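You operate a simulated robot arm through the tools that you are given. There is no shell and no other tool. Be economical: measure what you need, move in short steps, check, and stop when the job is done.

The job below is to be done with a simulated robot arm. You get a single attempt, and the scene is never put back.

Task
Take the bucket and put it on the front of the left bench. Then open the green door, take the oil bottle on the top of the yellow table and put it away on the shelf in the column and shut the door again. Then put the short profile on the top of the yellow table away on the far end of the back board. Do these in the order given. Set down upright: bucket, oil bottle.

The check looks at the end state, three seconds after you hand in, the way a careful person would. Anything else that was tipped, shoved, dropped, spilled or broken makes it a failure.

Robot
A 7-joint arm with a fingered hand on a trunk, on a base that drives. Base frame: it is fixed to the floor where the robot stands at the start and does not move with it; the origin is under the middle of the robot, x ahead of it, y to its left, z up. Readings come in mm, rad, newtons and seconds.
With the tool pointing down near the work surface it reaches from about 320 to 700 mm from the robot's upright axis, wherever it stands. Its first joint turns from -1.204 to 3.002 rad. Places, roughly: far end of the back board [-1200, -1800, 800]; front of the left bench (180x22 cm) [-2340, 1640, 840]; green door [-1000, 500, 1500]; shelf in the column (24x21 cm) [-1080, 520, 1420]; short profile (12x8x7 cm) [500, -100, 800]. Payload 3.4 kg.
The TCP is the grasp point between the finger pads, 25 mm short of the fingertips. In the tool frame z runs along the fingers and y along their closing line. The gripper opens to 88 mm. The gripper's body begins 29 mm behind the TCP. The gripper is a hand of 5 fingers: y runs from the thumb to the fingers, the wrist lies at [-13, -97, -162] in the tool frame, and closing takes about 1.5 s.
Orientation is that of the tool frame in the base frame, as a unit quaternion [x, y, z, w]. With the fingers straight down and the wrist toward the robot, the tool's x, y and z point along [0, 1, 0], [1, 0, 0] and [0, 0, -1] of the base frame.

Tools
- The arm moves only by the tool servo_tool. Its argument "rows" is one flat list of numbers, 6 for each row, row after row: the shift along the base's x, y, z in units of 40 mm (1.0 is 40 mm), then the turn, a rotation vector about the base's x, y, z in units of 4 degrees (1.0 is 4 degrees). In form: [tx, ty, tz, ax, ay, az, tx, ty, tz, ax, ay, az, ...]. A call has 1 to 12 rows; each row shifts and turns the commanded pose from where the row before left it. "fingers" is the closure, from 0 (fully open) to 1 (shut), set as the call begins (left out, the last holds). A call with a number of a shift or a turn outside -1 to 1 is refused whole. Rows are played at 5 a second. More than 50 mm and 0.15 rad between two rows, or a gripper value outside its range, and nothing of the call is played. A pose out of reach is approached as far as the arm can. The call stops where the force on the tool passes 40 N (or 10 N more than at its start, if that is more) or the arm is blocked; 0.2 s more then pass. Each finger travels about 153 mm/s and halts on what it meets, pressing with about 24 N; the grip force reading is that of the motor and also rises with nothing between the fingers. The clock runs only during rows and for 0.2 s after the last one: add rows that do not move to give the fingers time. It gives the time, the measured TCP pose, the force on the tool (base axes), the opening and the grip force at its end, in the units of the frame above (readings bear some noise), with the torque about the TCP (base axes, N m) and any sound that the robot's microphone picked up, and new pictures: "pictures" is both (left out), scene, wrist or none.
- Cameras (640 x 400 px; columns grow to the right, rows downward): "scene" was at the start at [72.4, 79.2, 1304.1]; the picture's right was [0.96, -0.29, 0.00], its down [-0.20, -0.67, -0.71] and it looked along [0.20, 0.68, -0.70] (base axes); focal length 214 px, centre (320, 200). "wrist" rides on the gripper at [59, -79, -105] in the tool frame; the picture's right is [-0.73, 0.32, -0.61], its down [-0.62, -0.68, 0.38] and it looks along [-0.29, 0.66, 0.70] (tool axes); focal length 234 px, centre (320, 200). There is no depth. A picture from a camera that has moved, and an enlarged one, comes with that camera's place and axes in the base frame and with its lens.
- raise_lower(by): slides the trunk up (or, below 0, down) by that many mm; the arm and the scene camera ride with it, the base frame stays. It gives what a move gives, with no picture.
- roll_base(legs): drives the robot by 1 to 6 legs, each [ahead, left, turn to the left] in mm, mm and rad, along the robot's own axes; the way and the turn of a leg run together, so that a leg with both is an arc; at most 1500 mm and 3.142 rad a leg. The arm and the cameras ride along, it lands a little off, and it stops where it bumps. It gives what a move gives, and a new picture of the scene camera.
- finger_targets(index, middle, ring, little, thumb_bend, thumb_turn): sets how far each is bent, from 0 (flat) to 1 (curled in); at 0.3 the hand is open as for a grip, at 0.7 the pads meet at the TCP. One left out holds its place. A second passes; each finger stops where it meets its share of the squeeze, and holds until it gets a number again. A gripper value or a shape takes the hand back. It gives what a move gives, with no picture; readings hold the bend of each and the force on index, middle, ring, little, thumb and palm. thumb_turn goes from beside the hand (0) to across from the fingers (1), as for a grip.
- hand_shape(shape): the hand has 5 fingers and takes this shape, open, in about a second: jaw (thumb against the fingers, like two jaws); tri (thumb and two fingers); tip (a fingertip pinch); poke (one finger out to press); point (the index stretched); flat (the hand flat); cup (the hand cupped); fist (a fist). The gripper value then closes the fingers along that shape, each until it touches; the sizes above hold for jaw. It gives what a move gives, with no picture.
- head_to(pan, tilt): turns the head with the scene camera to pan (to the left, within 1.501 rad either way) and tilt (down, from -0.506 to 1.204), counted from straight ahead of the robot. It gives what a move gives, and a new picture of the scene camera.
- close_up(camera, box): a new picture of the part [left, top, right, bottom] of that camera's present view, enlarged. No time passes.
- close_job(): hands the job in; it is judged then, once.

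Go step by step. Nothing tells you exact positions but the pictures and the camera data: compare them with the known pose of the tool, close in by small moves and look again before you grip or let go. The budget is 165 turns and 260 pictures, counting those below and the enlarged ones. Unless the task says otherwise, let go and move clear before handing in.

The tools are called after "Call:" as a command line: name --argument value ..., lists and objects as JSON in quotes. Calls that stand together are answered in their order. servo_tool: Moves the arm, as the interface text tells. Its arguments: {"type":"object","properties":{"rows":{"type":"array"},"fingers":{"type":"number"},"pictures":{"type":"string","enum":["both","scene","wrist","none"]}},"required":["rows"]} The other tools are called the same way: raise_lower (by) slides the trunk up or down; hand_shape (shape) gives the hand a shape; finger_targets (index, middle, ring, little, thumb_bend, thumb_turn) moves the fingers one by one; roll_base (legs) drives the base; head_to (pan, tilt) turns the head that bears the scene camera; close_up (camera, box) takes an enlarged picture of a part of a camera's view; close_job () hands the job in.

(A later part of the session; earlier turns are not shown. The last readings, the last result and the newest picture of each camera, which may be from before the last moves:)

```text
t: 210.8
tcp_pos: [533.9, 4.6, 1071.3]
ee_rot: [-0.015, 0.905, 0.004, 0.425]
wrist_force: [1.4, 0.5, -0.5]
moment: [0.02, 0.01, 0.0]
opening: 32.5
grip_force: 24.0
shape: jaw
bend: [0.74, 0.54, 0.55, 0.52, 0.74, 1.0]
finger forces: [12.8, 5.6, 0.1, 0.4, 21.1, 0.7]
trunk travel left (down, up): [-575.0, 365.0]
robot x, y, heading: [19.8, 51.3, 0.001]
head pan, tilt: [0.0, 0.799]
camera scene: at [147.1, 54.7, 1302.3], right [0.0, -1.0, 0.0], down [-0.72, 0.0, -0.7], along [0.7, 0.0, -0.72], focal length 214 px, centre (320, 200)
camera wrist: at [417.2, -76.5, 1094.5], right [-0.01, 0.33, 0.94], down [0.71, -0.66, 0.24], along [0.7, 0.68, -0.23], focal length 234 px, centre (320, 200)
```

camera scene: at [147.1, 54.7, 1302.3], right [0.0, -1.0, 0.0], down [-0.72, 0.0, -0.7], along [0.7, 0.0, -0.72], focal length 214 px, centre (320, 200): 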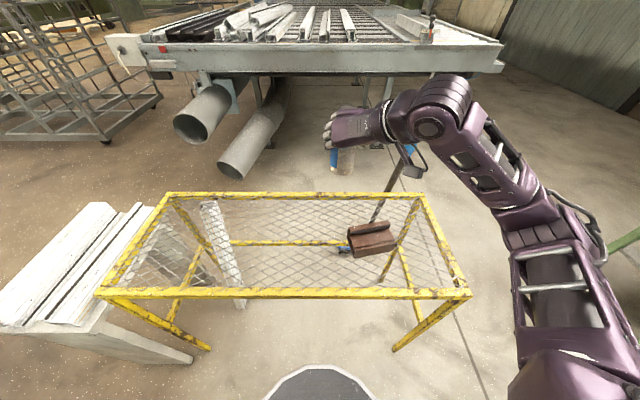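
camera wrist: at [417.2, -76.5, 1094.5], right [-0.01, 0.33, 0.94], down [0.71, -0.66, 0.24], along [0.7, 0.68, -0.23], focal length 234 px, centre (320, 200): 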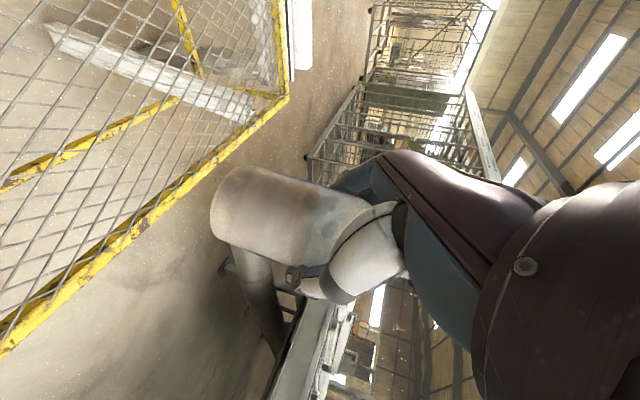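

The open door is on the right, where the forearm comes from, so I'll approach the cupboard obliquely from the left (heading ≈2.59). First raise the trunk, then back up, turn and drive part-way.

Call:
raise_lower --by 355

Call:
roll_base --legs '[[-250, 0, 0], [0, 0, 2.59], [200, 20, 0]]'

Call:
head_to --pan 0 --tilt 0.35

```text
t: 214.3
tcp_pos: [533.7, 4.8, 1427.2]
ee_rot: [-0.014, 0.905, 0.004, 0.426]
wrist_force: [0.7, 0.6, -0.4]
moment: [0.01, -0.03, 0.04]
opening: 32.8
grip_force: 23.7
shape: jaw
bend: [0.74, 0.54, 0.55, 0.52, 0.74, 1.0]
finger forces: [12.9, 5.6, 0.0, 0.4, 21.0, 0.7]
trunk travel left (down, up): [-930.0, 10.0]
robot x, y, heading: [15.8, 49.7, 0.001]
head pan, tilt: [0.0, 0.799]
```

```text
t: 223.5
tcp_pos: [-839.8, 423.1, 1428.8]
ee_rot: [0.879, -0.215, -0.413, -0.105]
wrist_force: [0.4, 0.1, -0.8]
moment: [0.02, -0.03, 0.01]
opening: 32.8
grip_force: 23.9
shape: jaw
bend: [0.74, 0.54, 0.55, 0.52, 0.74, 1.0]
finger forces: [13.1, 5.4, 0.0, 0.4, 20.9, 0.4]
trunk travel left (down, up): [-930.0, 10.0]
robot x, y, heading: [-412.1, 130.4, 2.637]
head pan, tilt: [0.0, 0.799]
camera scene: at [-526.1, 193.8, 1657.5], right [0.49, 0.87, 0.0], down [0.63, -0.35, -0.7], along [-0.61, 0.34, -0.72], focal length 214 px, centre (320, 200)
```

scene: 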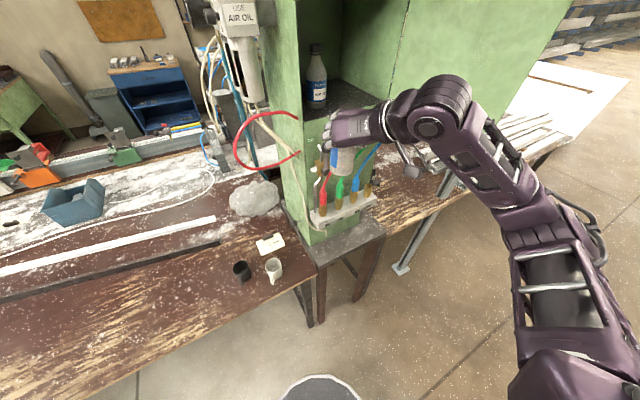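

```text
t: 224.4
tcp_pos: [-841.5, 424.9, 1427.1]
ee_rot: [0.879, -0.215, -0.412, -0.104]
wrist_force: [-0.1, 0.4, -2.0]
moment: [0.0, -0.02, -0.01]
opening: 32.4
grip_force: 23.3
shape: jaw
bend: [0.74, 0.54, 0.55, 0.52, 0.74, 1.0]
finger forces: [13.1, 5.3, 0.0, 0.4, 20.9, 0.4]
trunk travel left (down, up): [-930.0, 10.0]
robot x, y, heading: [-414.1, 130.0, 2.633]
head pan, tilt: [0.0, 0.351]
camera scene: at [-539.8, 201.2, 1696.8], right [0.49, 0.87, 0.0], down [0.3, -0.17, -0.94], along [-0.82, 0.46, -0.34], focal length 214 px, centre (320, 200)
```

scene: 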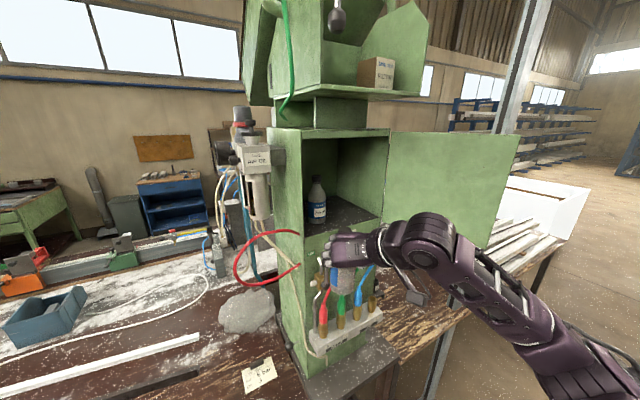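

The shelf surface is at z≈1420, the existing bottle near (-1055, 480). I'll raise and retract the hand a bit, then bring the base to its place.

Call:
servo_tool --rows '[0.68, 0.26, 0.45, 0, 0, -0.5, 0.68, 0.26, 0.45, 0, 0, -0.5, 0.68, 0.26, 0.45, 0, 0, -0.5, 0.68, 0.26, 0.45, 0, 0, -0.5, 0.68, 0.26, 0.45, 0, 0, -0.5, 0, 0, 0, 0, 0, 0]' --pictures "none"

Call:
roll_base --legs '[[185, -15, -0.03]]'

Call:
servo_tool --rows '[0, 0, 0, 0, 0, 0]' --pictures "wrist"

```text
t: 225.8
tcp_pos: [-705.6, 479.5, 1518.3]
ee_rot: [0.857, -0.291, -0.402, -0.141]
wrist_force: [-0.4, 0.9, -1.0]
moment: [0.01, 0.0, 0.01]
opening: 32.4
grip_force: 24.0
shape: jaw
bend: [0.74, 0.54, 0.55, 0.52, 0.74, 1.0]
finger forces: [13.0, 5.4, 0.0, 0.5, 20.7, 0.4]
trunk travel left (down, up): [-930.0, 10.0]
robot x, y, heading: [-413.4, 130.2, 2.636]
head pan, tilt: [0.0, 0.351]
```

```text
t: 227.3
tcp_pos: [-844.4, 590.4, 1517.9]
ee_rot: [0.852, -0.303, -0.402, -0.146]
wrist_force: [1.5, 0.2, -1.5]
moment: [0.0, -0.01, -0.01]
opening: 32.3
grip_force: 24.5
shape: jaw
bend: [0.74, 0.54, 0.55, 0.52, 0.74, 1.0]
finger forces: [13.0, 5.1, 0.0, 0.4, 20.7, 0.5]
trunk travel left (down, up): [-930.0, 10.0]
robot x, y, heading: [-568.3, 234.5, 2.604]
head pan, tilt: [0.0, 0.351]
camera scene: at [-687.3, 307.0, 1697.3], right [0.51, 0.86, 0.0], down [0.29, -0.17, -0.94], along [-0.81, 0.48, -0.34], focal length 214 px, centre (320, 200)
```

scene: 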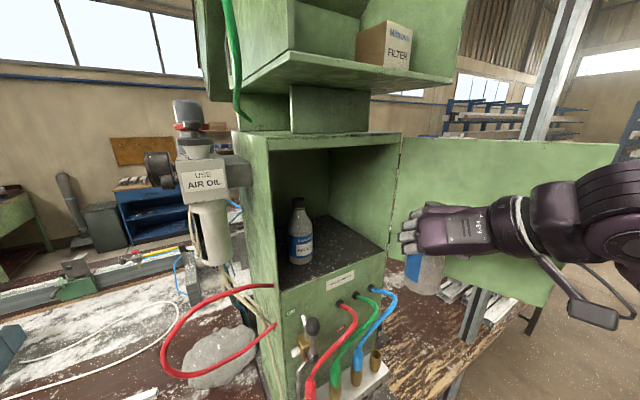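

```text
t: 227.7
tcp_pos: [-845.6, 591.8, 1519.5]
ee_rot: [0.853, -0.303, -0.4, -0.144]
wrist_force: [-0.2, -0.3, -1.0]
moment: [0.0, -0.01, 0.02]
opening: 32.5
grip_force: 24.1
shape: jaw
bend: [0.74, 0.54, 0.55, 0.52, 0.74, 1.0]
finger forces: [13.1, 5.3, 0.0, 0.4, 20.7, 0.4]
trunk travel left (down, up): [-930.0, 10.0]
robot x, y, heading: [-564.0, 234.4, 2.605]
head pan, tilt: [0.0, 0.351]
camera wrist: at [-705.7, 577.9, 1540.1], right [-0.2, -0.26, 0.94], down [-0.11, 0.97, 0.24], along [-0.97, -0.05, -0.22], focal length 234 px, centre (320, 200)
```

wrist: 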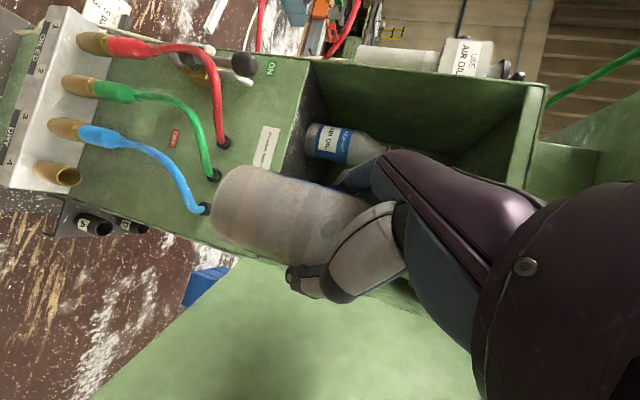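

The bottle is upright, axis near (-838, 588), bottom at z≈1448. I'll move it in over the shelf in two steps.

Call:
servo_tool --rows '[-0.6, -0.03, 0, 0, 0, 0, -0.6, -0.03, 0, 0, 0, 0, -0.6, -0.03, 0, 0, 0, 0, -0.6, -0.03, 0, 0, 0, 0, -0.3, -0.03, 0, 0, 0, 0, 0, 0, 0, 0, 0, 0]'

```text
t: 229.1
tcp_pos: [-954.7, 587.0, 1517.9]
ee_rot: [0.852, -0.304, -0.401, -0.145]
wrist_force: [-0.5, 0.1, -0.7]
moment: [0.02, 0.04, 0.0]
opening: 32.7
grip_force: 23.6
shape: jaw
bend: [0.74, 0.54, 0.55, 0.52, 0.74, 1.0]
finger forces: [13.2, 5.2, 0.1, 0.3, 20.7, 0.4]
trunk travel left (down, up): [-930.0, 10.0]
robot x, y, heading: [-566.2, 235.3, 2.607]
head pan, tilt: [0.0, 0.351]
camera scene: at [-689.4, 309.3, 1697.0], right [0.51, 0.86, 0.0], down [0.29, -0.18, -0.94], along [-0.81, 0.48, -0.34], focal length 214 px, centre (320, 200)
camera wrist: at [-813.7, 573.0, 1541.0], right [-0.2, -0.26, 0.94], down [-0.11, 0.97, 0.24], along [-0.97, -0.05, -0.22], focal length 234 px, centre (320, 200)
```

scene: 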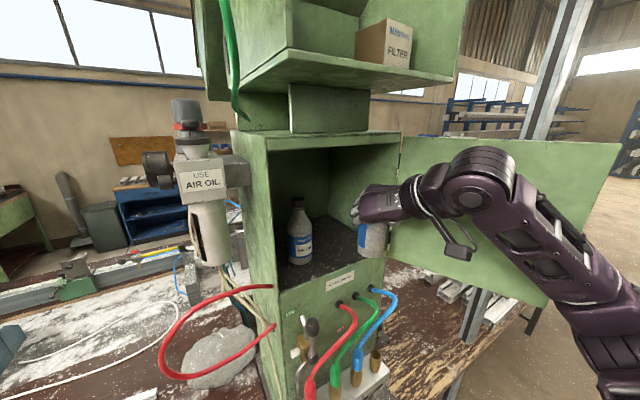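
wrist: 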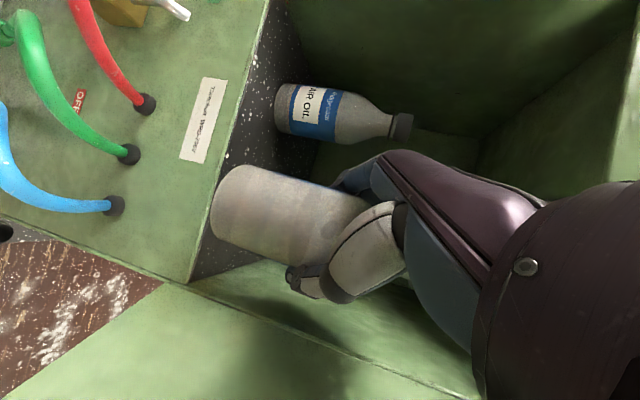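

Call:
servo_tool --rows '[-0.6, 0, 0, 0, 0, 0, -0.6, 0, 0, 0, 0, 0, -0.6, 0, 0, 0, 0, 0, -0.4, 0, 0, 0, 0, 0, -0.3, 0, 0, 0, 0, 0, 0, 0, 0, 0, 0, 0]'

Call:
close_up --camera "scene" --box '[240, 120, 480, 270]'

```text
t: 230.5
tcp_pos: [-1054.7, 584.3, 1518.0]
ee_rot: [0.853, -0.303, -0.4, -0.145]
wrist_force: [-0.1, 0.4, -1.2]
moment: [0.03, -0.02, 0.03]
opening: 32.1
grip_force: 24.0
shape: jaw
bend: [0.74, 0.54, 0.55, 0.52, 0.74, 1.0]
finger forces: [13.2, 5.3, 0.0, 0.5, 20.7, 0.5]
trunk travel left (down, up): [-930.0, 10.0]
robot x, y, heading: [-568.1, 235.0, 2.609]
head pan, tilt: [0.0, 0.351]
camera scene: at [-690.1, 309.3, 1696.9], right [0.51, 0.86, 0.0], down [0.3, -0.18, -0.94], along [-0.81, 0.48, -0.34], focal length 214 px, centre (320, 200)
camera wrist: at [-914.7, 571.2, 1540.2], right [-0.2, -0.26, 0.94], down [-0.11, 0.97, 0.24], along [-0.97, -0.05, -0.22], focal length 234 px, centre (320, 200)
```

scene: 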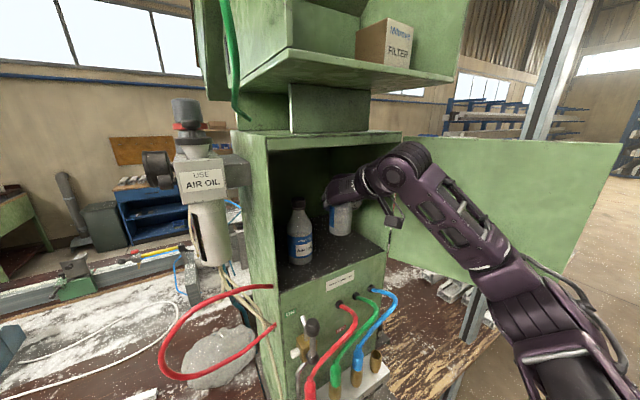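
wrist: 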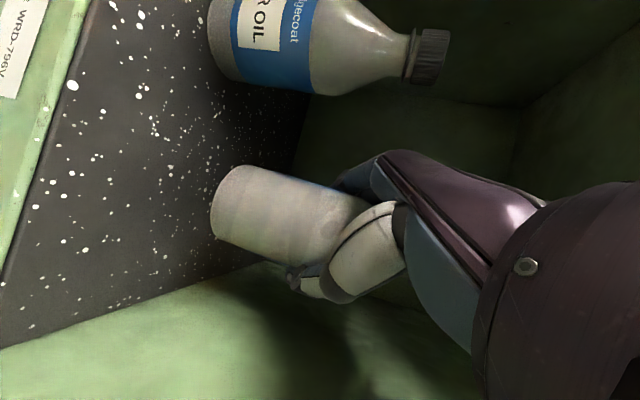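

```text
2.67 times, centred on (360, 195) of scene
camera zoom: at [-690.1, 309.3, 1696.9], right [0.51, 0.86, 0.0], down [0.3, -0.18, -0.94], along [-0.81, 0.48, -0.34], focal length 572 px, centre (213, 213)
```

zoom: 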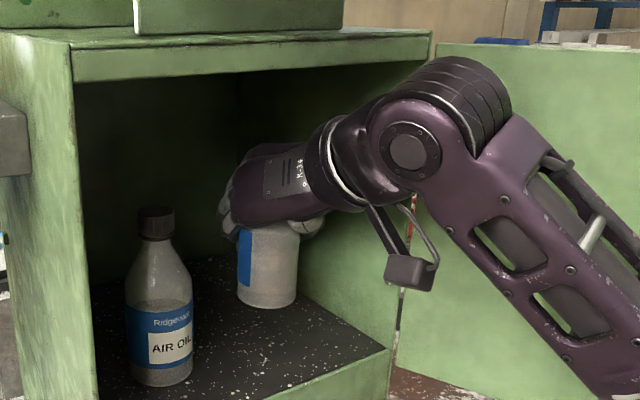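

The bottle hovers well inside, clear of the other one. I'll lower it in small steps.

Call:
servo_tool --rows '[0, 0, -0.2, 0, 0, 0, 0, 0, -0.2, 0, 0, 0, 0, 0, 0, 0, 0, 0, 0, 0, 0, 0, 0, 0]' --pictures "none"

Call:
servo_tool --rows '[0, 0, -0.1, 0, 0, 0, 0, 0, 0, 0, 0, 0, 0, 0, 0, 0, 0, 0]' --pictures "none"

Call:
close_up --camera "scene" --box '[240, 140, 400, 260]'

```text
t: 231.5
tcp_pos: [-1055.3, 584.1, 1501.9]
ee_rot: [0.853, -0.303, -0.4, -0.146]
wrist_force: [0.2, -0.3, -1.0]
moment: [0.04, -0.05, 0.06]
opening: 32.4
grip_force: 23.9
shape: jaw
bend: [0.74, 0.54, 0.55, 0.52, 0.74, 1.0]
finger forces: [13.2, 5.2, 0.0, 0.4, 20.7, 0.4]
trunk travel left (down, up): [-930.0, 10.0]
robot x, y, heading: [-566.0, 233.3, 2.607]
head pan, tilt: [0.0, 0.351]
```

```text
t: 232.3
tcp_pos: [-1055.7, 585.4, 1497.9]
ee_rot: [0.853, -0.303, -0.4, -0.145]
wrist_force: [0.6, -0.2, -1.4]
moment: [0.01, 0.01, 0.01]
opening: 32.3
grip_force: 24.0
shape: jaw
bend: [0.74, 0.54, 0.55, 0.52, 0.74, 1.0]
finger forces: [13.1, 5.2, 0.0, 0.4, 20.8, 0.4]
trunk travel left (down, up): [-930.0, 10.0]
robot x, y, heading: [-566.1, 235.1, 2.607]
head pan, tilt: [0.0, 0.351]
```

```text
3.33 times, centred on (320, 200) of scene
camera zoom: at [-690.5, 309.1, 1696.9], right [0.51, 0.86, 0.0], down [0.3, -0.18, -0.94], along [-0.81, 0.48, -0.34], focal length 715 px, centre (320, 200)
```

zoom: 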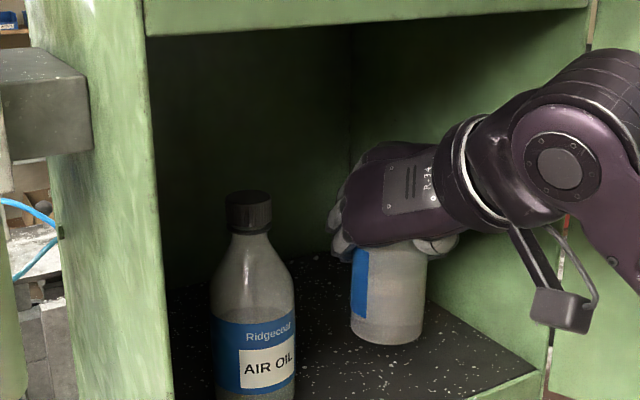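

Call:
servo_tool --rows '[0, 0, -0.2, 0, 0, 0, 0, 0, 0, 0, 0, 0, 0, 0, 0, 0, 0, 0]' --pictures "none"

Call:
servo_tool --rows '[0, 0, -0.1, 0, 0, 0, 0, 0, 0, 0, 0, 0, 0, 0, 0, 0, 0, 0]' --pictures "none"

Call:
servo_tool --rows '[0, 0, -0.1, 0, 0, 0, 0, 0, 0, 0, 0, 0, 0, 0, 0, 0, 0, 0]' --pictures "none"

Call:
close_up --camera "scene" --box '[240, 140, 400, 260]'

```text
t: 233.1
tcp_pos: [-1053.4, 586.3, 1489.7]
ee_rot: [0.853, -0.304, -0.4, -0.145]
wrist_force: [0.8, -0.1, -1.6]
moment: [0.01, 0.01, 0.03]
opening: 32.2
grip_force: 23.8
shape: jaw
bend: [0.74, 0.54, 0.55, 0.52, 0.74, 1.0]
finger forces: [13.2, 5.1, 0.0, 0.4, 20.7, 0.4]
trunk travel left (down, up): [-930.0, 10.0]
robot x, y, heading: [-567.5, 236.9, 2.605]
head pan, tilt: [0.0, 0.351]
```

```text
t: 233.9
tcp_pos: [-1055.3, 586.1, 1486.7]
ee_rot: [0.853, -0.302, -0.401, -0.145]
wrist_force: [-0.1, -0.4, -0.1]
moment: [0.02, 0.03, -0.01]
opening: 32.2
grip_force: 24.2
shape: jaw
bend: [0.74, 0.54, 0.55, 0.52, 0.74, 1.0]
finger forces: [13.1, 5.2, 0.1, 0.6, 20.7, 0.6]
trunk travel left (down, up): [-930.0, 10.0]
robot x, y, heading: [-564.5, 236.3, 2.606]
head pan, tilt: [0.0, 0.351]
```

```text
t: 234.7
tcp_pos: [-1053.4, 584.4, 1485.8]
ee_rot: [0.852, -0.303, -0.402, -0.146]
wrist_force: [-0.7, -0.3, 12.1]
moment: [0.2, 0.34, 0.01]
opening: 32.5
grip_force: 23.8
shape: jaw
bend: [0.74, 0.54, 0.55, 0.53, 0.74, 1.0]
finger forces: [13.6, 6.6, 0.1, 2.0, 22.4, 2.8]
trunk travel left (down, up): [-930.0, 10.0]
robot x, y, heading: [-567.1, 236.5, 2.607]
head pan, tilt: [0.0, 0.351]
```

```text
3.33 times, centred on (320, 200) of scene
camera zoom: at [-688.7, 306.9, 1697.3], right [0.51, 0.86, 0.0], down [0.29, -0.17, -0.94], along [-0.81, 0.48, -0.34], focal length 715 px, centre (320, 200)
```

zoom: 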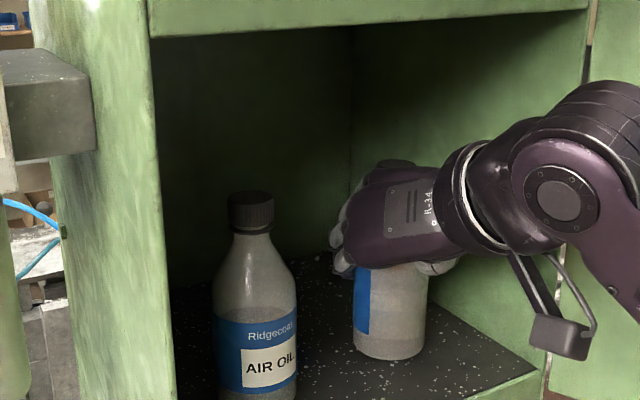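

Contact made. I'll relieve the pressure by 3 mm and open the fingers.

Call:
servo_tool --rows '[0, 0, 0.08, 0, 0, 0, 0, 0, 0, 0, 0, 0]' --pictures "none"

Call:
servo_tool --rows '[0, 0, 0, 0, 0, 0, 0, 0, 0, 0, 0, 0, 0, 0, 0, 0, 0, 0, 0, 0, 0, 0, 0, 0, 0, 0, 0, 0, 0, 0]' --fingers 0.15

Call:
close_up --camera "scene" --box '[240, 140, 400, 260]'

```text
t: 235.3
tcp_pos: [-1052.7, 585.1, 1485.0]
ee_rot: [0.853, -0.303, -0.4, -0.146]
wrist_force: [-0.7, 1.0, 3.5]
moment: [0.07, 0.18, 0.03]
opening: 32.7
grip_force: 24.1
shape: jaw
bend: [0.74, 0.54, 0.55, 0.53, 0.74, 1.0]
finger forces: [13.8, 5.7, 0.0, 1.3, 21.3, 1.7]
trunk travel left (down, up): [-930.0, 10.0]
robot x, y, heading: [-565.3, 234.5, 2.61]
head pan, tilt: [0.0, 0.351]
```

```text
t: 236.5
tcp_pos: [-1054.1, 584.8, 1485.8]
ee_rot: [0.853, -0.303, -0.4, -0.146]
wrist_force: [0.7, 0.2, -0.2]
moment: [0.05, 0.01, 0.04]
opening: 74.8
grip_force: 0.0
shape: jaw
bend: [0.28, 0.33, 0.31, 0.32, 0.43, 0.99]
finger forces: [0.1, 0.1, 0.0, 0.0, 0.0, 0.3]
trunk travel left (down, up): [-930.0, 10.0]
robot x, y, heading: [-564.9, 235.7, 2.601]
head pan, tilt: [0.0, 0.351]
camera scene: at [-690.4, 308.9, 1696.9], right [0.51, 0.86, 0.0], down [0.3, -0.18, -0.94], along [-0.81, 0.48, -0.34], focal length 214 px, centre (320, 200)
camera wrist: at [-913.7, 572.6, 1507.7], right [-0.2, -0.26, 0.94], down [-0.11, 0.97, 0.24], along [-0.97, -0.05, -0.22], focal length 234 px, centre (320, 200)
```

scene: 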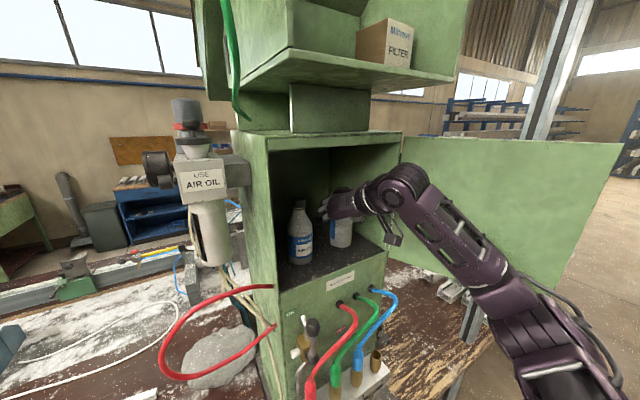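
wrist: 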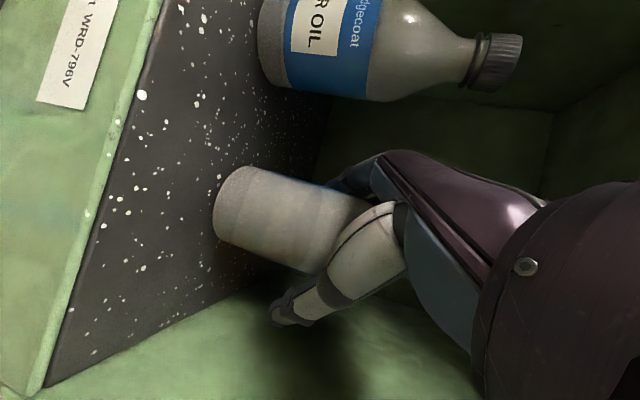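

```text
3.33 times, centred on (320, 200) of scene
camera zoom: at [-690.4, 308.9, 1696.9], right [0.51, 0.86, 0.0], down [0.3, -0.18, -0.94], along [-0.81, 0.48, -0.34], focal length 715 px, centre (320, 200)
```

zoom: 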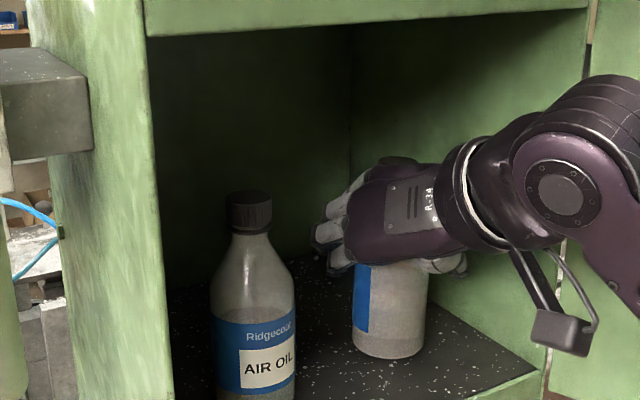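

Released and standing. I'll withdraw backward along the finger direction first, then straight out.

Call:
servo_tool --rows '[0.297, -0.235, 0.32, 0, 0, 0, 0.297, -0.235, 0.32, 0, 0, 0, 0.297, -0.235, 0.32, 0, 0, 0, 0, 0, 0, 0, 0, 0]'

Call:
close_up --camera "scene" --box '[240, 140, 400, 260]'

```text
t: 237.5
tcp_pos: [-1018.8, 556.2, 1523.5]
ee_rot: [0.853, -0.303, -0.4, -0.145]
wrist_force: [0.4, 0.3, 0.2]
moment: [-0.03, 0.0, 0.03]
opening: 74.5
grip_force: 0.0
shape: jaw
bend: [0.28, 0.33, 0.31, 0.32, 0.43, 0.99]
finger forces: [0.1, 0.1, 0.0, 0.1, 0.0, 0.0]
trunk travel left (down, up): [-930.0, 10.0]
robot x, y, heading: [-566.2, 233.8, 2.605]
head pan, tilt: [0.0, 0.351]
camera scene: at [-690.7, 309.1, 1696.9], right [0.51, 0.86, 0.0], down [0.3, -0.18, -0.94], along [-0.81, 0.48, -0.34], focal length 214 px, centre (320, 200)
camera wrist: at [-878.4, 543.2, 1545.8], right [-0.2, -0.26, 0.94], down [-0.11, 0.97, 0.24], along [-0.97, -0.05, -0.23], focal length 234 px, centre (320, 200)
```

scene: 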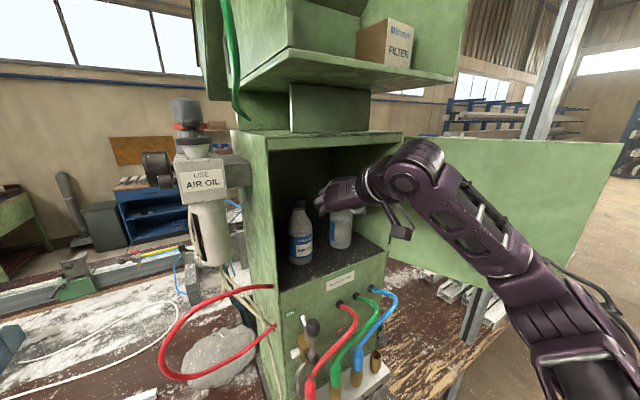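
wrist: 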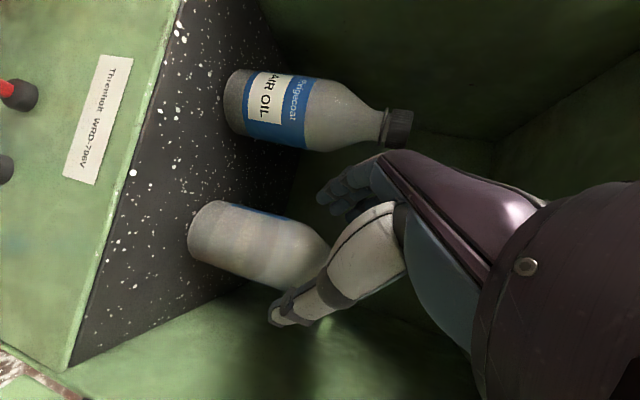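

```text
3.33 times, centred on (320, 200) of scene
camera zoom: at [-690.7, 309.1, 1696.9], right [0.51, 0.86, 0.0], down [0.3, -0.18, -0.94], along [-0.81, 0.48, -0.34], focal length 715 px, centre (320, 200)
```

zoom: 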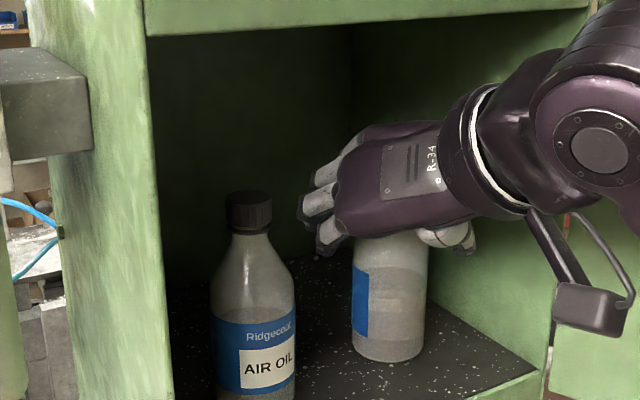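

Call:
servo_tool --rows '[0.4, -0.05, 0.1, 0, 0, 0, 0.5, 0, 0, 0, 0, 0, 0.6, 0, 0, 0, 0, 0, 0.7, 0, 0, 0, 0, 0, 0.8, 0, 0, 0, 0, 0, 0.8, 0, 0, 0, 0, 0]'

```text
t: 238.9
tcp_pos: [-862.3, 554.2, 1525.2]
ee_rot: [0.853, -0.303, -0.4, -0.145]
wrist_force: [-0.6, -0.5, 0.0]
moment: [0.01, 0.02, -0.02]
opening: 74.7
grip_force: 0.1
shape: jaw
bend: [0.28, 0.33, 0.31, 0.32, 0.43, 0.99]
finger forces: [0.1, 0.1, 0.0, 0.0, 0.0, 0.1]
trunk travel left (down, up): [-930.0, 10.0]
robot x, y, heading: [-566.2, 235.3, 2.609]
head pan, tilt: [0.0, 0.351]
camera scene: at [-687.8, 308.9, 1697.1], right [0.51, 0.86, 0.0], down [0.29, -0.18, -0.94], along [-0.81, 0.48, -0.34], focal length 214 px, centre (320, 200)
camera wrist: at [-722.3, 540.5, 1548.4], right [-0.2, -0.26, 0.94], down [-0.1, 0.97, 0.24], along [-0.97, -0.05, -0.22], focal length 234 px, centre (320, 200)
```

scene: 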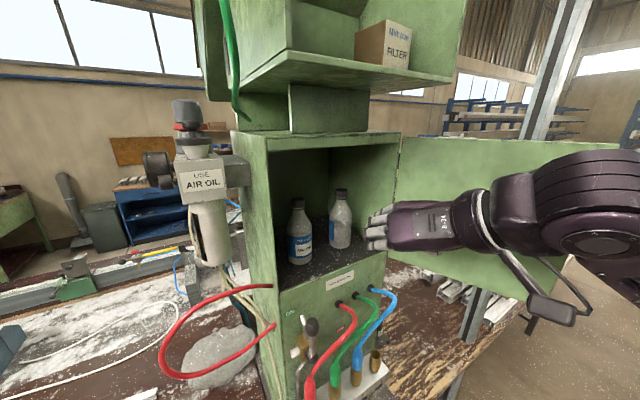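
wrist: 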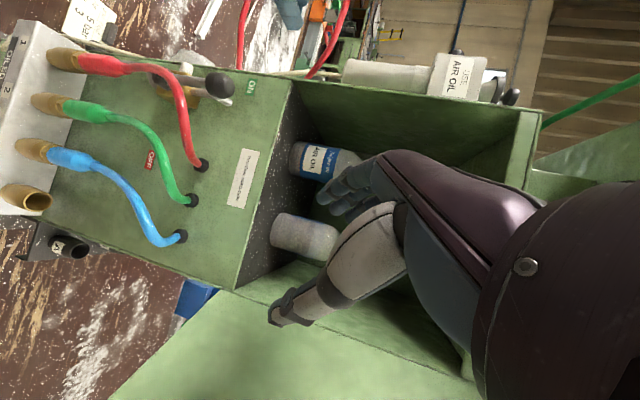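

The oil bottle stands upright on the shelf. Now to shut the door: I'll back off, face west and shift to the right side of the open door.

Call:
roll_base --legs '[[-480, 0, 0], [0, 0, 0.535], [0, -710, 0]]'

Call:
servo_tool --rows '[0, 0, 0, 0, 0, 1, 0, 0, 0, 0, 0, 1, 0, 0, 0, 0, 0, 1, 0, 0, 0, 0, 0, 1, 0, 0, 0, 0, 0, 1, 0, 0, 0, 0, 0, 1, 0, 0, 0, 0, 0, 1, 0, 0, 0, 0, 0, 1, 0, 0, 0, 0, 0, 1, 0, 0, 0, 0, 0, 1, 0, 0, 0, 0, 0, 1, 0, 0, 0, 0, 0, 1]' --fingers 1

```text
t: 246.8
tcp_pos: [-561.5, 836.7, 1526.6]
ee_rot: [0.902, -0.074, -0.424, -0.039]
wrist_force: [0.0, 0.5, -0.3]
moment: [0.0, -0.03, 0.0]
opening: 74.5
grip_force: 0.0
shape: jaw
bend: [0.28, 0.33, 0.31, 0.32, 0.43, 0.99]
finger forces: [0.0, 0.1, 0.0, 0.0, 0.1, 0.1]
trunk travel left (down, up): [-930.0, 10.0]
robot x, y, heading: [-143.2, 707.9, 3.124]
head pan, tilt: [0.0, 0.351]
camera scene: at [-287.2, 711.9, 1697.0], right [0.02, 1.0, 0.0], down [0.34, -0.01, -0.94], along [-0.94, 0.02, -0.34], focal length 214 px, centre (320, 200)
```

scene: 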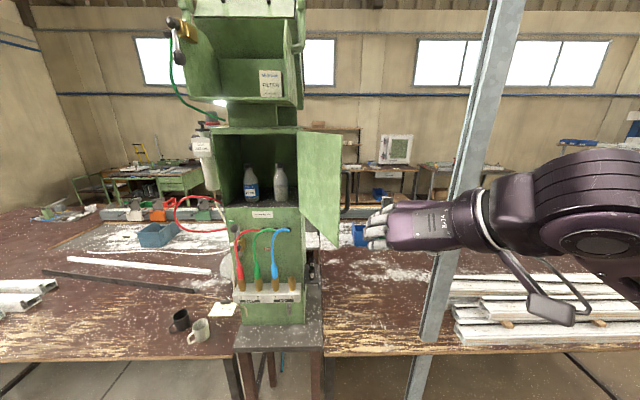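

```text
t: 249.4
tcp_pos: [-560.5, 839.2, 1526.6]
ee_rot: [0.854, 0.299, -0.403, 0.138]
wrist_force: [-0.6, 0.0, -0.6]
moment: [0.01, 0.0, -0.01]
opening: 0.0
grip_force: 24.0
shape: jaw
bend: [0.7, 0.7, 0.7, 0.7, 0.38, 1.0]
finger forces: [0.0, 0.0, 0.1, 0.0, 0.0, 0.1]
trunk travel left (down, up): [-930.0, 10.0]
robot x, y, heading: [-146.6, 705.6, 3.125]
head pan, tilt: [0.0, 0.351]
camera scene: at [-287.4, 713.1, 1696.9], right [0.02, 1.0, 0.0], down [0.34, -0.01, -0.94], along [-0.94, 0.02, -0.34], focal length 214 px, centre (320, 200)
camera wrist: at [-518.8, 974.1, 1548.4], right [0.21, -0.25, 0.94], down [-0.97, 0.1, 0.24], along [-0.16, -0.96, -0.22], focal length 234 px, centre (320, 200)
```

scene: 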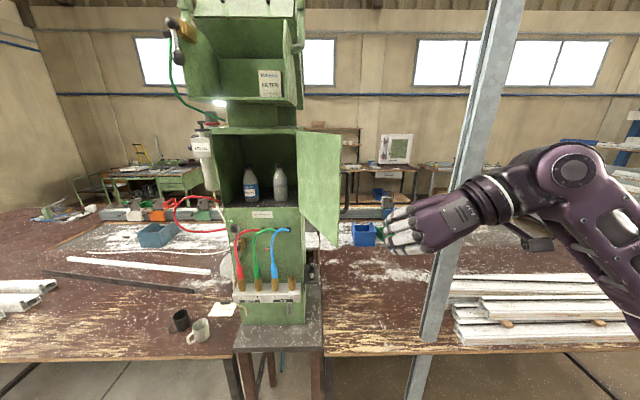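
wrist: 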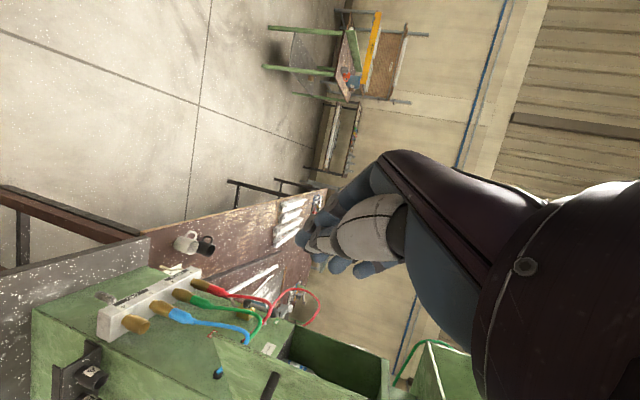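

I'll drive forward alongside the door's outer face and start sweeping it shut.

Call:
roll_base --legs '[[190, 0, 0]]'

Call:
servo_tool --rows '[-0.5, -0.6, 0, 0, 0, 0, -0.6, -0.7, 0, 0, 0, 0, 0.2, -0.75, 0, 0, 0, 0, 0.2, -0.75, 0, 0, 0, 0, 0, -0.8, 0, 0, 0, 0, 0, 0, 0, 0, 0, 0]'

```text
t: 251.0
tcp_pos: [-746.6, 843.1, 1527.1]
ee_rot: [0.854, 0.298, -0.404, 0.137]
wrist_force: [0.4, 0.5, 0.6]
moment: [0.01, 0.01, 0.01]
opening: 0.0
grip_force: 23.9
shape: jaw
bend: [0.7, 0.7, 0.7, 0.7, 0.38, 1.0]
finger forces: [0.0, 0.1, 0.1, 0.0, 0.0, 0.0]
trunk travel left (down, up): [-930.0, 10.0]
robot x, y, heading: [-332.8, 714.2, 3.119]
head pan, tilt: [0.0, 0.351]
camera scene: at [-472.4, 716.5, 1697.3], right [0.02, 1.0, 0.0], down [0.34, -0.01, -0.94], along [-0.94, 0.02, -0.34], focal length 214 px, centre (320, 200)
```

scene: 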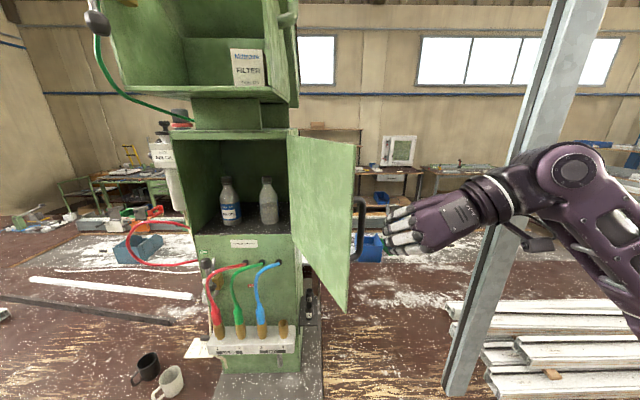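

```text
t: 252.4
tcp_pos: [-777.3, 695.9, 1527.8]
ee_rot: [0.854, 0.298, -0.403, 0.137]
wrist_force: [-0.1, 0.9, -0.3]
moment: [0.01, 0.01, 0.01]
opening: 0.2
grip_force: 24.0
shape: jaw
bend: [0.7, 0.7, 0.7, 0.7, 0.38, 1.0]
finger forces: [0.1, 0.0, 0.1, 0.1, 0.1, 0.0]
trunk travel left (down, up): [-930.0, 10.0]
robot x, y, heading: [-329.4, 715.1, 3.12]
head pan, tilt: [0.0, 0.351]
camera scene: at [-475.6, 718.0, 1697.0], right [0.02, 1.0, 0.0], down [0.34, -0.01, -0.94], along [-0.94, 0.02, -0.34], focal length 214 px, centre (320, 200)
camera wrist: at [-734.9, 832.0, 1549.4], right [0.21, -0.25, 0.94], down [-0.96, 0.11, 0.24], along [-0.16, -0.96, -0.22], focal length 234 px, centre (320, 200)
```

scene: 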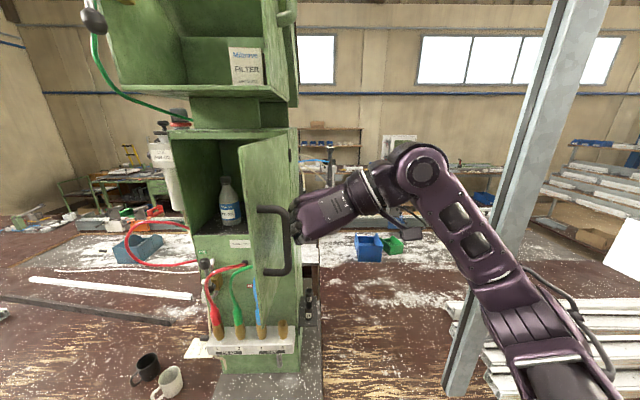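
wrist: 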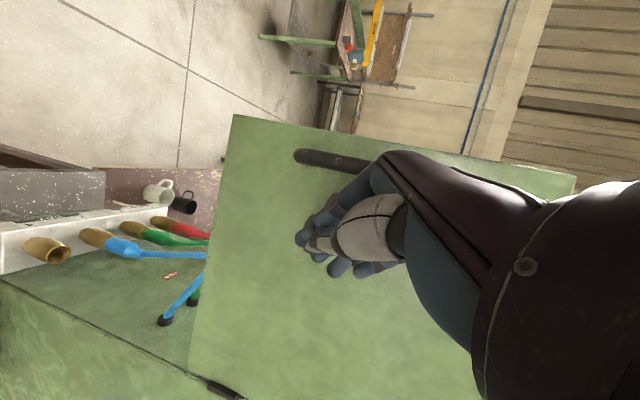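

It swings freely. Continue the sweep with the hand straightening.

Call:
servo_tool --rows '[-0.15, -0.8, 0, 0, 0, 0, -0.15, -0.8, 0, 0, 0, -1, -0.35, -0.75, 0, 0, 0, -1, -0.35, -0.75, 0, 0, 0, -1, -0.55, -0.63, 0, 0, 0, -1, -0.55, -0.6, 0, 0, 0, -1, 0, 0, 0, 0, 0, 0]'

```text
t: 254.0
tcp_pos: [-863.2, 527.5, 1525.2]
ee_rot: [0.893, 0.144, -0.421, 0.065]
wrist_force: [-0.1, -0.4, -0.2]
moment: [0.0, -0.04, -0.02]
opening: 0.0
grip_force: 23.5
shape: jaw
bend: [0.7, 0.7, 0.7, 0.7, 0.38, 1.0]
finger forces: [0.0, 0.1, 0.1, 0.1, 0.0, 0.1]
trunk travel left (down, up): [-930.0, 10.0]
robot x, y, heading: [-329.7, 712.1, 3.124]
head pan, tilt: [0.0, 0.351]
camera scene: at [-475.8, 717.1, 1696.9], right [0.02, 1.0, 0.0], down [0.34, -0.01, -0.94], along [-0.94, 0.02, -0.34], focal length 214 px, centre (320, 200)
camera wrist: at [-776.3, 640.2, 1546.5], right [0.11, -0.31, 0.94], down [-0.87, 0.43, 0.24], along [-0.48, -0.85, -0.22], focal length 234 px, centre (320, 200)
```

scene: 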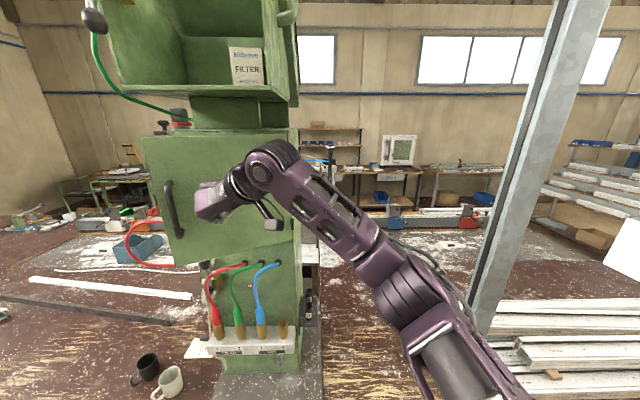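
wrist: 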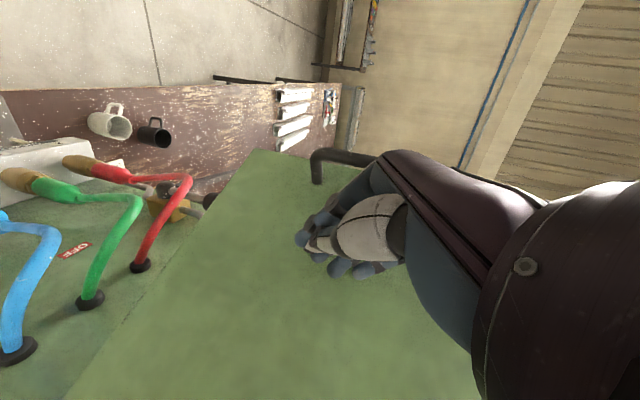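

Call:
servo_tool --rows '[-0.5, -0.45, 0, 0, 0, -1, -0.5, -0.45, 0, 0, 0, -1, -0.55, -0.2, 0, 0, 0, -1, -0.55, -0.1, 0, 0, 0, -1, -0.4, 0, 0, 0, 0, 0, -0.3, 0, 0, 0, 0, 0, -0.3, 0, 0, 0, 0, 0]'

```text
t: 255.6
tcp_pos: [-937.0, 466.6, 1523.6]
ee_rot: [0.903, 0.021, -0.428, 0.007]
wrist_force: [30.4, -0.4, -5.4]
moment: [-0.03, 0.0, -0.14]
opening: 0.0
grip_force: 23.9
shape: jaw
bend: [0.7, 0.7, 0.7, 0.7, 0.39, 1.0]
finger forces: [0.0, 28.2, 9.1, 8.0, 0.0, 0.0]
out of reach, approached as far as the arm can: row 5, 6, 7
trunk travel left (down, up): [-930.0, 10.0]
robot x, y, heading: [-334.6, 711.2, 3.119]
head pan, tilt: [0.0, 0.351]
camera scene: at [-459.1, 716.2, 1698.2], right [0.02, 1.0, 0.0], down [0.33, -0.01, -0.94], along [-0.94, 0.02, -0.33], focal length 214 px, centre (320, 200)
camera wrist: at [-823.3, 550.9, 1544.6], right [0.03, -0.33, 0.94], down [-0.72, 0.65, 0.24], along [-0.69, -0.69, -0.22], focal length 234 px, centre (320, 200)
```

scene: 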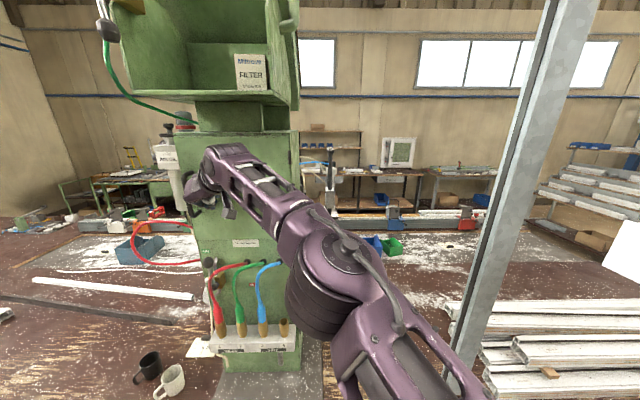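
wrist: 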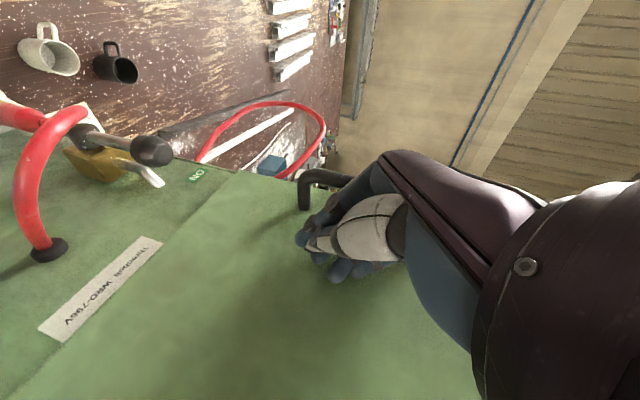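

The door is pressed home. I'll back away and inspect it.

Call:
servo_tool --rows '[0.6, 0, 0, 0, 0, 0, 0.8, 0, 0, 0, 0, 0, 0.8, 0, 0, 0, 0, 0, 0.8, 0.3, 0, 0, 0, 0, 0.8, 0.3, 0, 0, 0, 0]' --pictures "none"

Call:
roll_base --legs '[[-150, 300, 0]]'

Call:
close_up --camera "scene" --box '[200, 80, 440, 250]'

```text
t: 256.8
tcp_pos: [-801.2, 493.7, 1516.4]
ee_rot: [0.905, 0.018, -0.426, 0.006]
wrist_force: [-0.7, -0.3, 0.6]
moment: [0.0, -0.02, 0.02]
opening: 0.0
grip_force: 24.4
shape: jaw
bend: [0.7, 0.7, 0.7, 0.7, 0.39, 1.0]
finger forces: [0.1, 0.1, 0.1, 0.0, 0.1, 0.0]
trunk travel left (down, up): [-930.0, 10.0]
robot x, y, heading: [-330.7, 711.7, 3.12]
head pan, tilt: [0.0, 0.351]
```

```text
t: 259.0
tcp_pos: [-657.9, 189.4, 1514.8]
ee_rot: [0.905, 0.023, -0.425, 0.008]
wrist_force: [-0.7, -0.7, 0.7]
moment: [-0.01, 0.01, -0.02]
opening: 0.0
grip_force: 23.8
shape: jaw
bend: [0.7, 0.7, 0.7, 0.7, 0.4, 1.0]
finger forces: [0.0, 0.1, 0.0, 0.0, 0.1, 0.0]
trunk travel left (down, up): [-930.0, 10.0]
robot x, y, heading: [-188.0, 414.0, 3.129]
head pan, tilt: [0.0, 0.351]
camera scene: at [-332.3, 415.8, 1696.8], right [0.01, 1.0, 0.0], down [0.34, -0.01, -0.94], along [-0.94, 0.01, -0.34], focal length 214 px, centre (320, 200)
```

scene: 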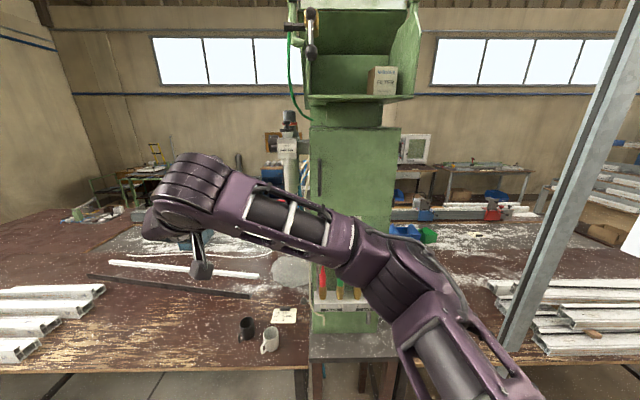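

```text
2.35 times, centred on (320, 165) of scene
camera zoom: at [-332.3, 415.8, 1696.8], right [0.01, 1.0, 0.0], down [0.34, -0.01, -0.94], along [-0.94, 0.01, -0.34], focal length 505 px, centre (320, 282)
```

zoom: 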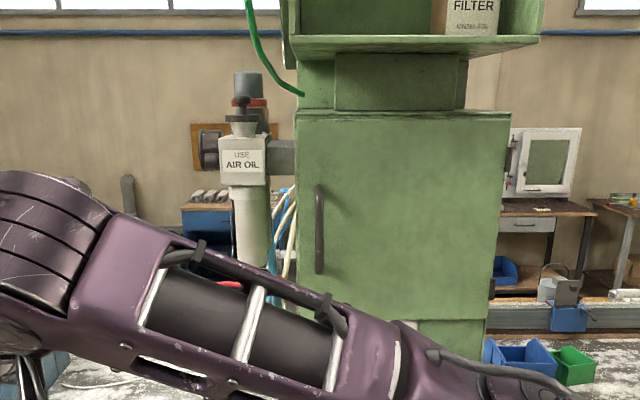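

The door is shut. Next the profile: I'll lower the trunk, turn to the yellow table and set the hand fingers-down.

Call:
raise_lower --by -355

Call:
roll_base --legs '[[0, 0, 1.57], [560, 0, 0], [0, 0, 1.59]]'

Call:
servo_tool --rows '[0, 0, 0, 0, 1, 0, 0, 0, 0, 0, 1, 0, 0, 0, 0, 0, 1, 0, 0, 0, 0, 0, 1, 0, 0, 0, 0, 0, 1, 0, 0, 0, 0, 0, 1, 0, 0, 0, 0, 0, 1, 0, 0, 0, 0, 0, 1, 0, 0, 0, 0, 0, 1, 0, 0, 0, 0, 0, 1, 0, 0, 0, 0, 0, 1, 0, 0, 0, 0, 0, 1, 0]' --fingers 0

```text
t: 262.5
tcp_pos: [-656.9, 187.6, 1159.6]
ee_rot: [0.904, 0.021, -0.426, 0.007]
wrist_force: [0.6, -0.3, 0.0]
moment: [-0.01, 0.02, -0.04]
opening: 0.0
grip_force: 23.8
shape: jaw
bend: [0.7, 0.7, 0.7, 0.7, 0.4, 1.0]
finger forces: [0.1, 0.1, 0.1, 0.0, 0.0, 0.1]
trunk travel left (down, up): [-575.0, 365.0]
robot x, y, heading: [-184.7, 409.9, 3.126]
head pan, tilt: [0.0, 0.351]
```

```text
t: 273.5
tcp_pos: [286.0, 105.2, 1159.3]
ee_rot: [-0.052, 0.903, 0.022, 0.425]
wrist_force: [-0.3, -0.1, -0.1]
moment: [0.02, 0.01, 0.0]
opening: 0.0
grip_force: 23.9
shape: jaw
bend: [0.7, 0.7, 0.7, 0.7, 0.4, 1.0]
finger forces: [0.1, 0.1, 0.0, 0.1, 0.1, 0.0]
trunk travel left (down, up): [-575.0, 365.0]
robot x, y, heading: [-165.9, -152.8, 0.053]
head pan, tilt: [0.0, 0.351]
camera scene: at [-24.9, -140.8, 1341.9], right [0.06, -1.0, 0.0], down [-0.34, -0.02, -0.94], along [0.94, 0.05, -0.34], focal length 214 px, centre (320, 200)
```

scene: 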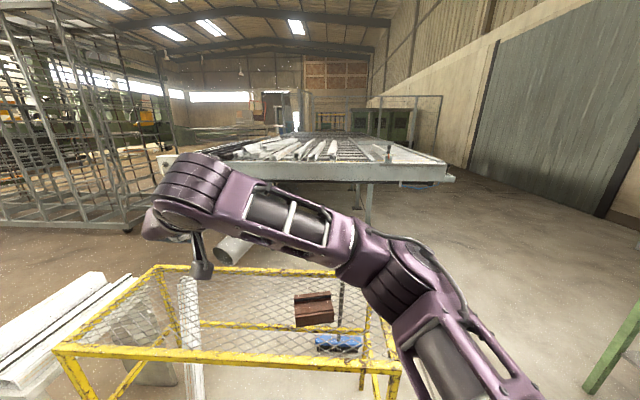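

```text
t: 276.1
tcp_pos: [286.8, 105.5, 1161.0]
ee_rot: [-0.039, 0.998, 0.041, 0.019]
wrist_force: [-0.5, 0.1, -0.4]
moment: [-0.01, 0.06, 0.01]
opening: 88.0
grip_force: 0.1
shape: jaw
bend: [0.3, 0.3, 0.3, 0.3, 0.3, 0.98]
finger forces: [0.0, 0.1, 0.0, 0.0, 0.1, 0.0]
trunk travel left (down, up): [-575.0, 365.0]
robot x, y, heading: [-169.9, -148.8, 0.054]
head pan, tilt: [0.0, 0.351]
camera scene: at [-24.9, -140.7, 1341.9], right [0.06, -1.0, 0.0], down [-0.34, -0.02, -0.94], along [0.94, 0.05, -0.34], focal length 214 px, centre (320, 200)
camera wrist: at [229.3, 14.1, 1256.1], right [0.67, 0.33, 0.66], down [0.69, -0.6, -0.41], along [0.26, 0.73, -0.63], focal length 234 px, centre (320, 200)
```

scene: 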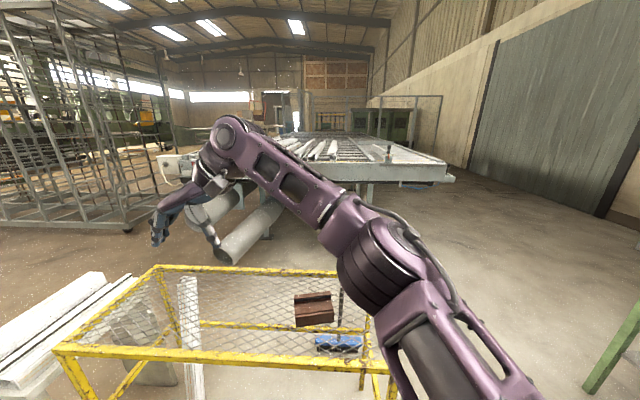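
wrist: 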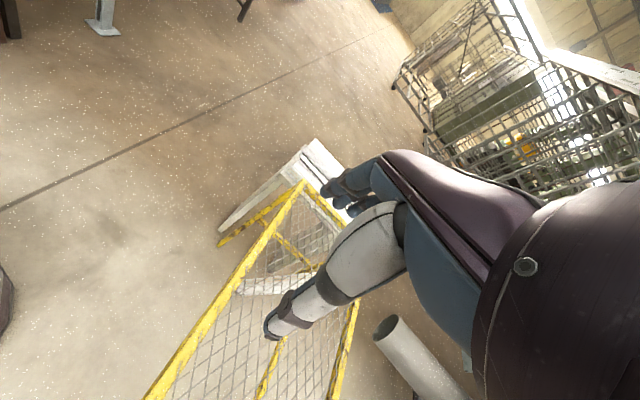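

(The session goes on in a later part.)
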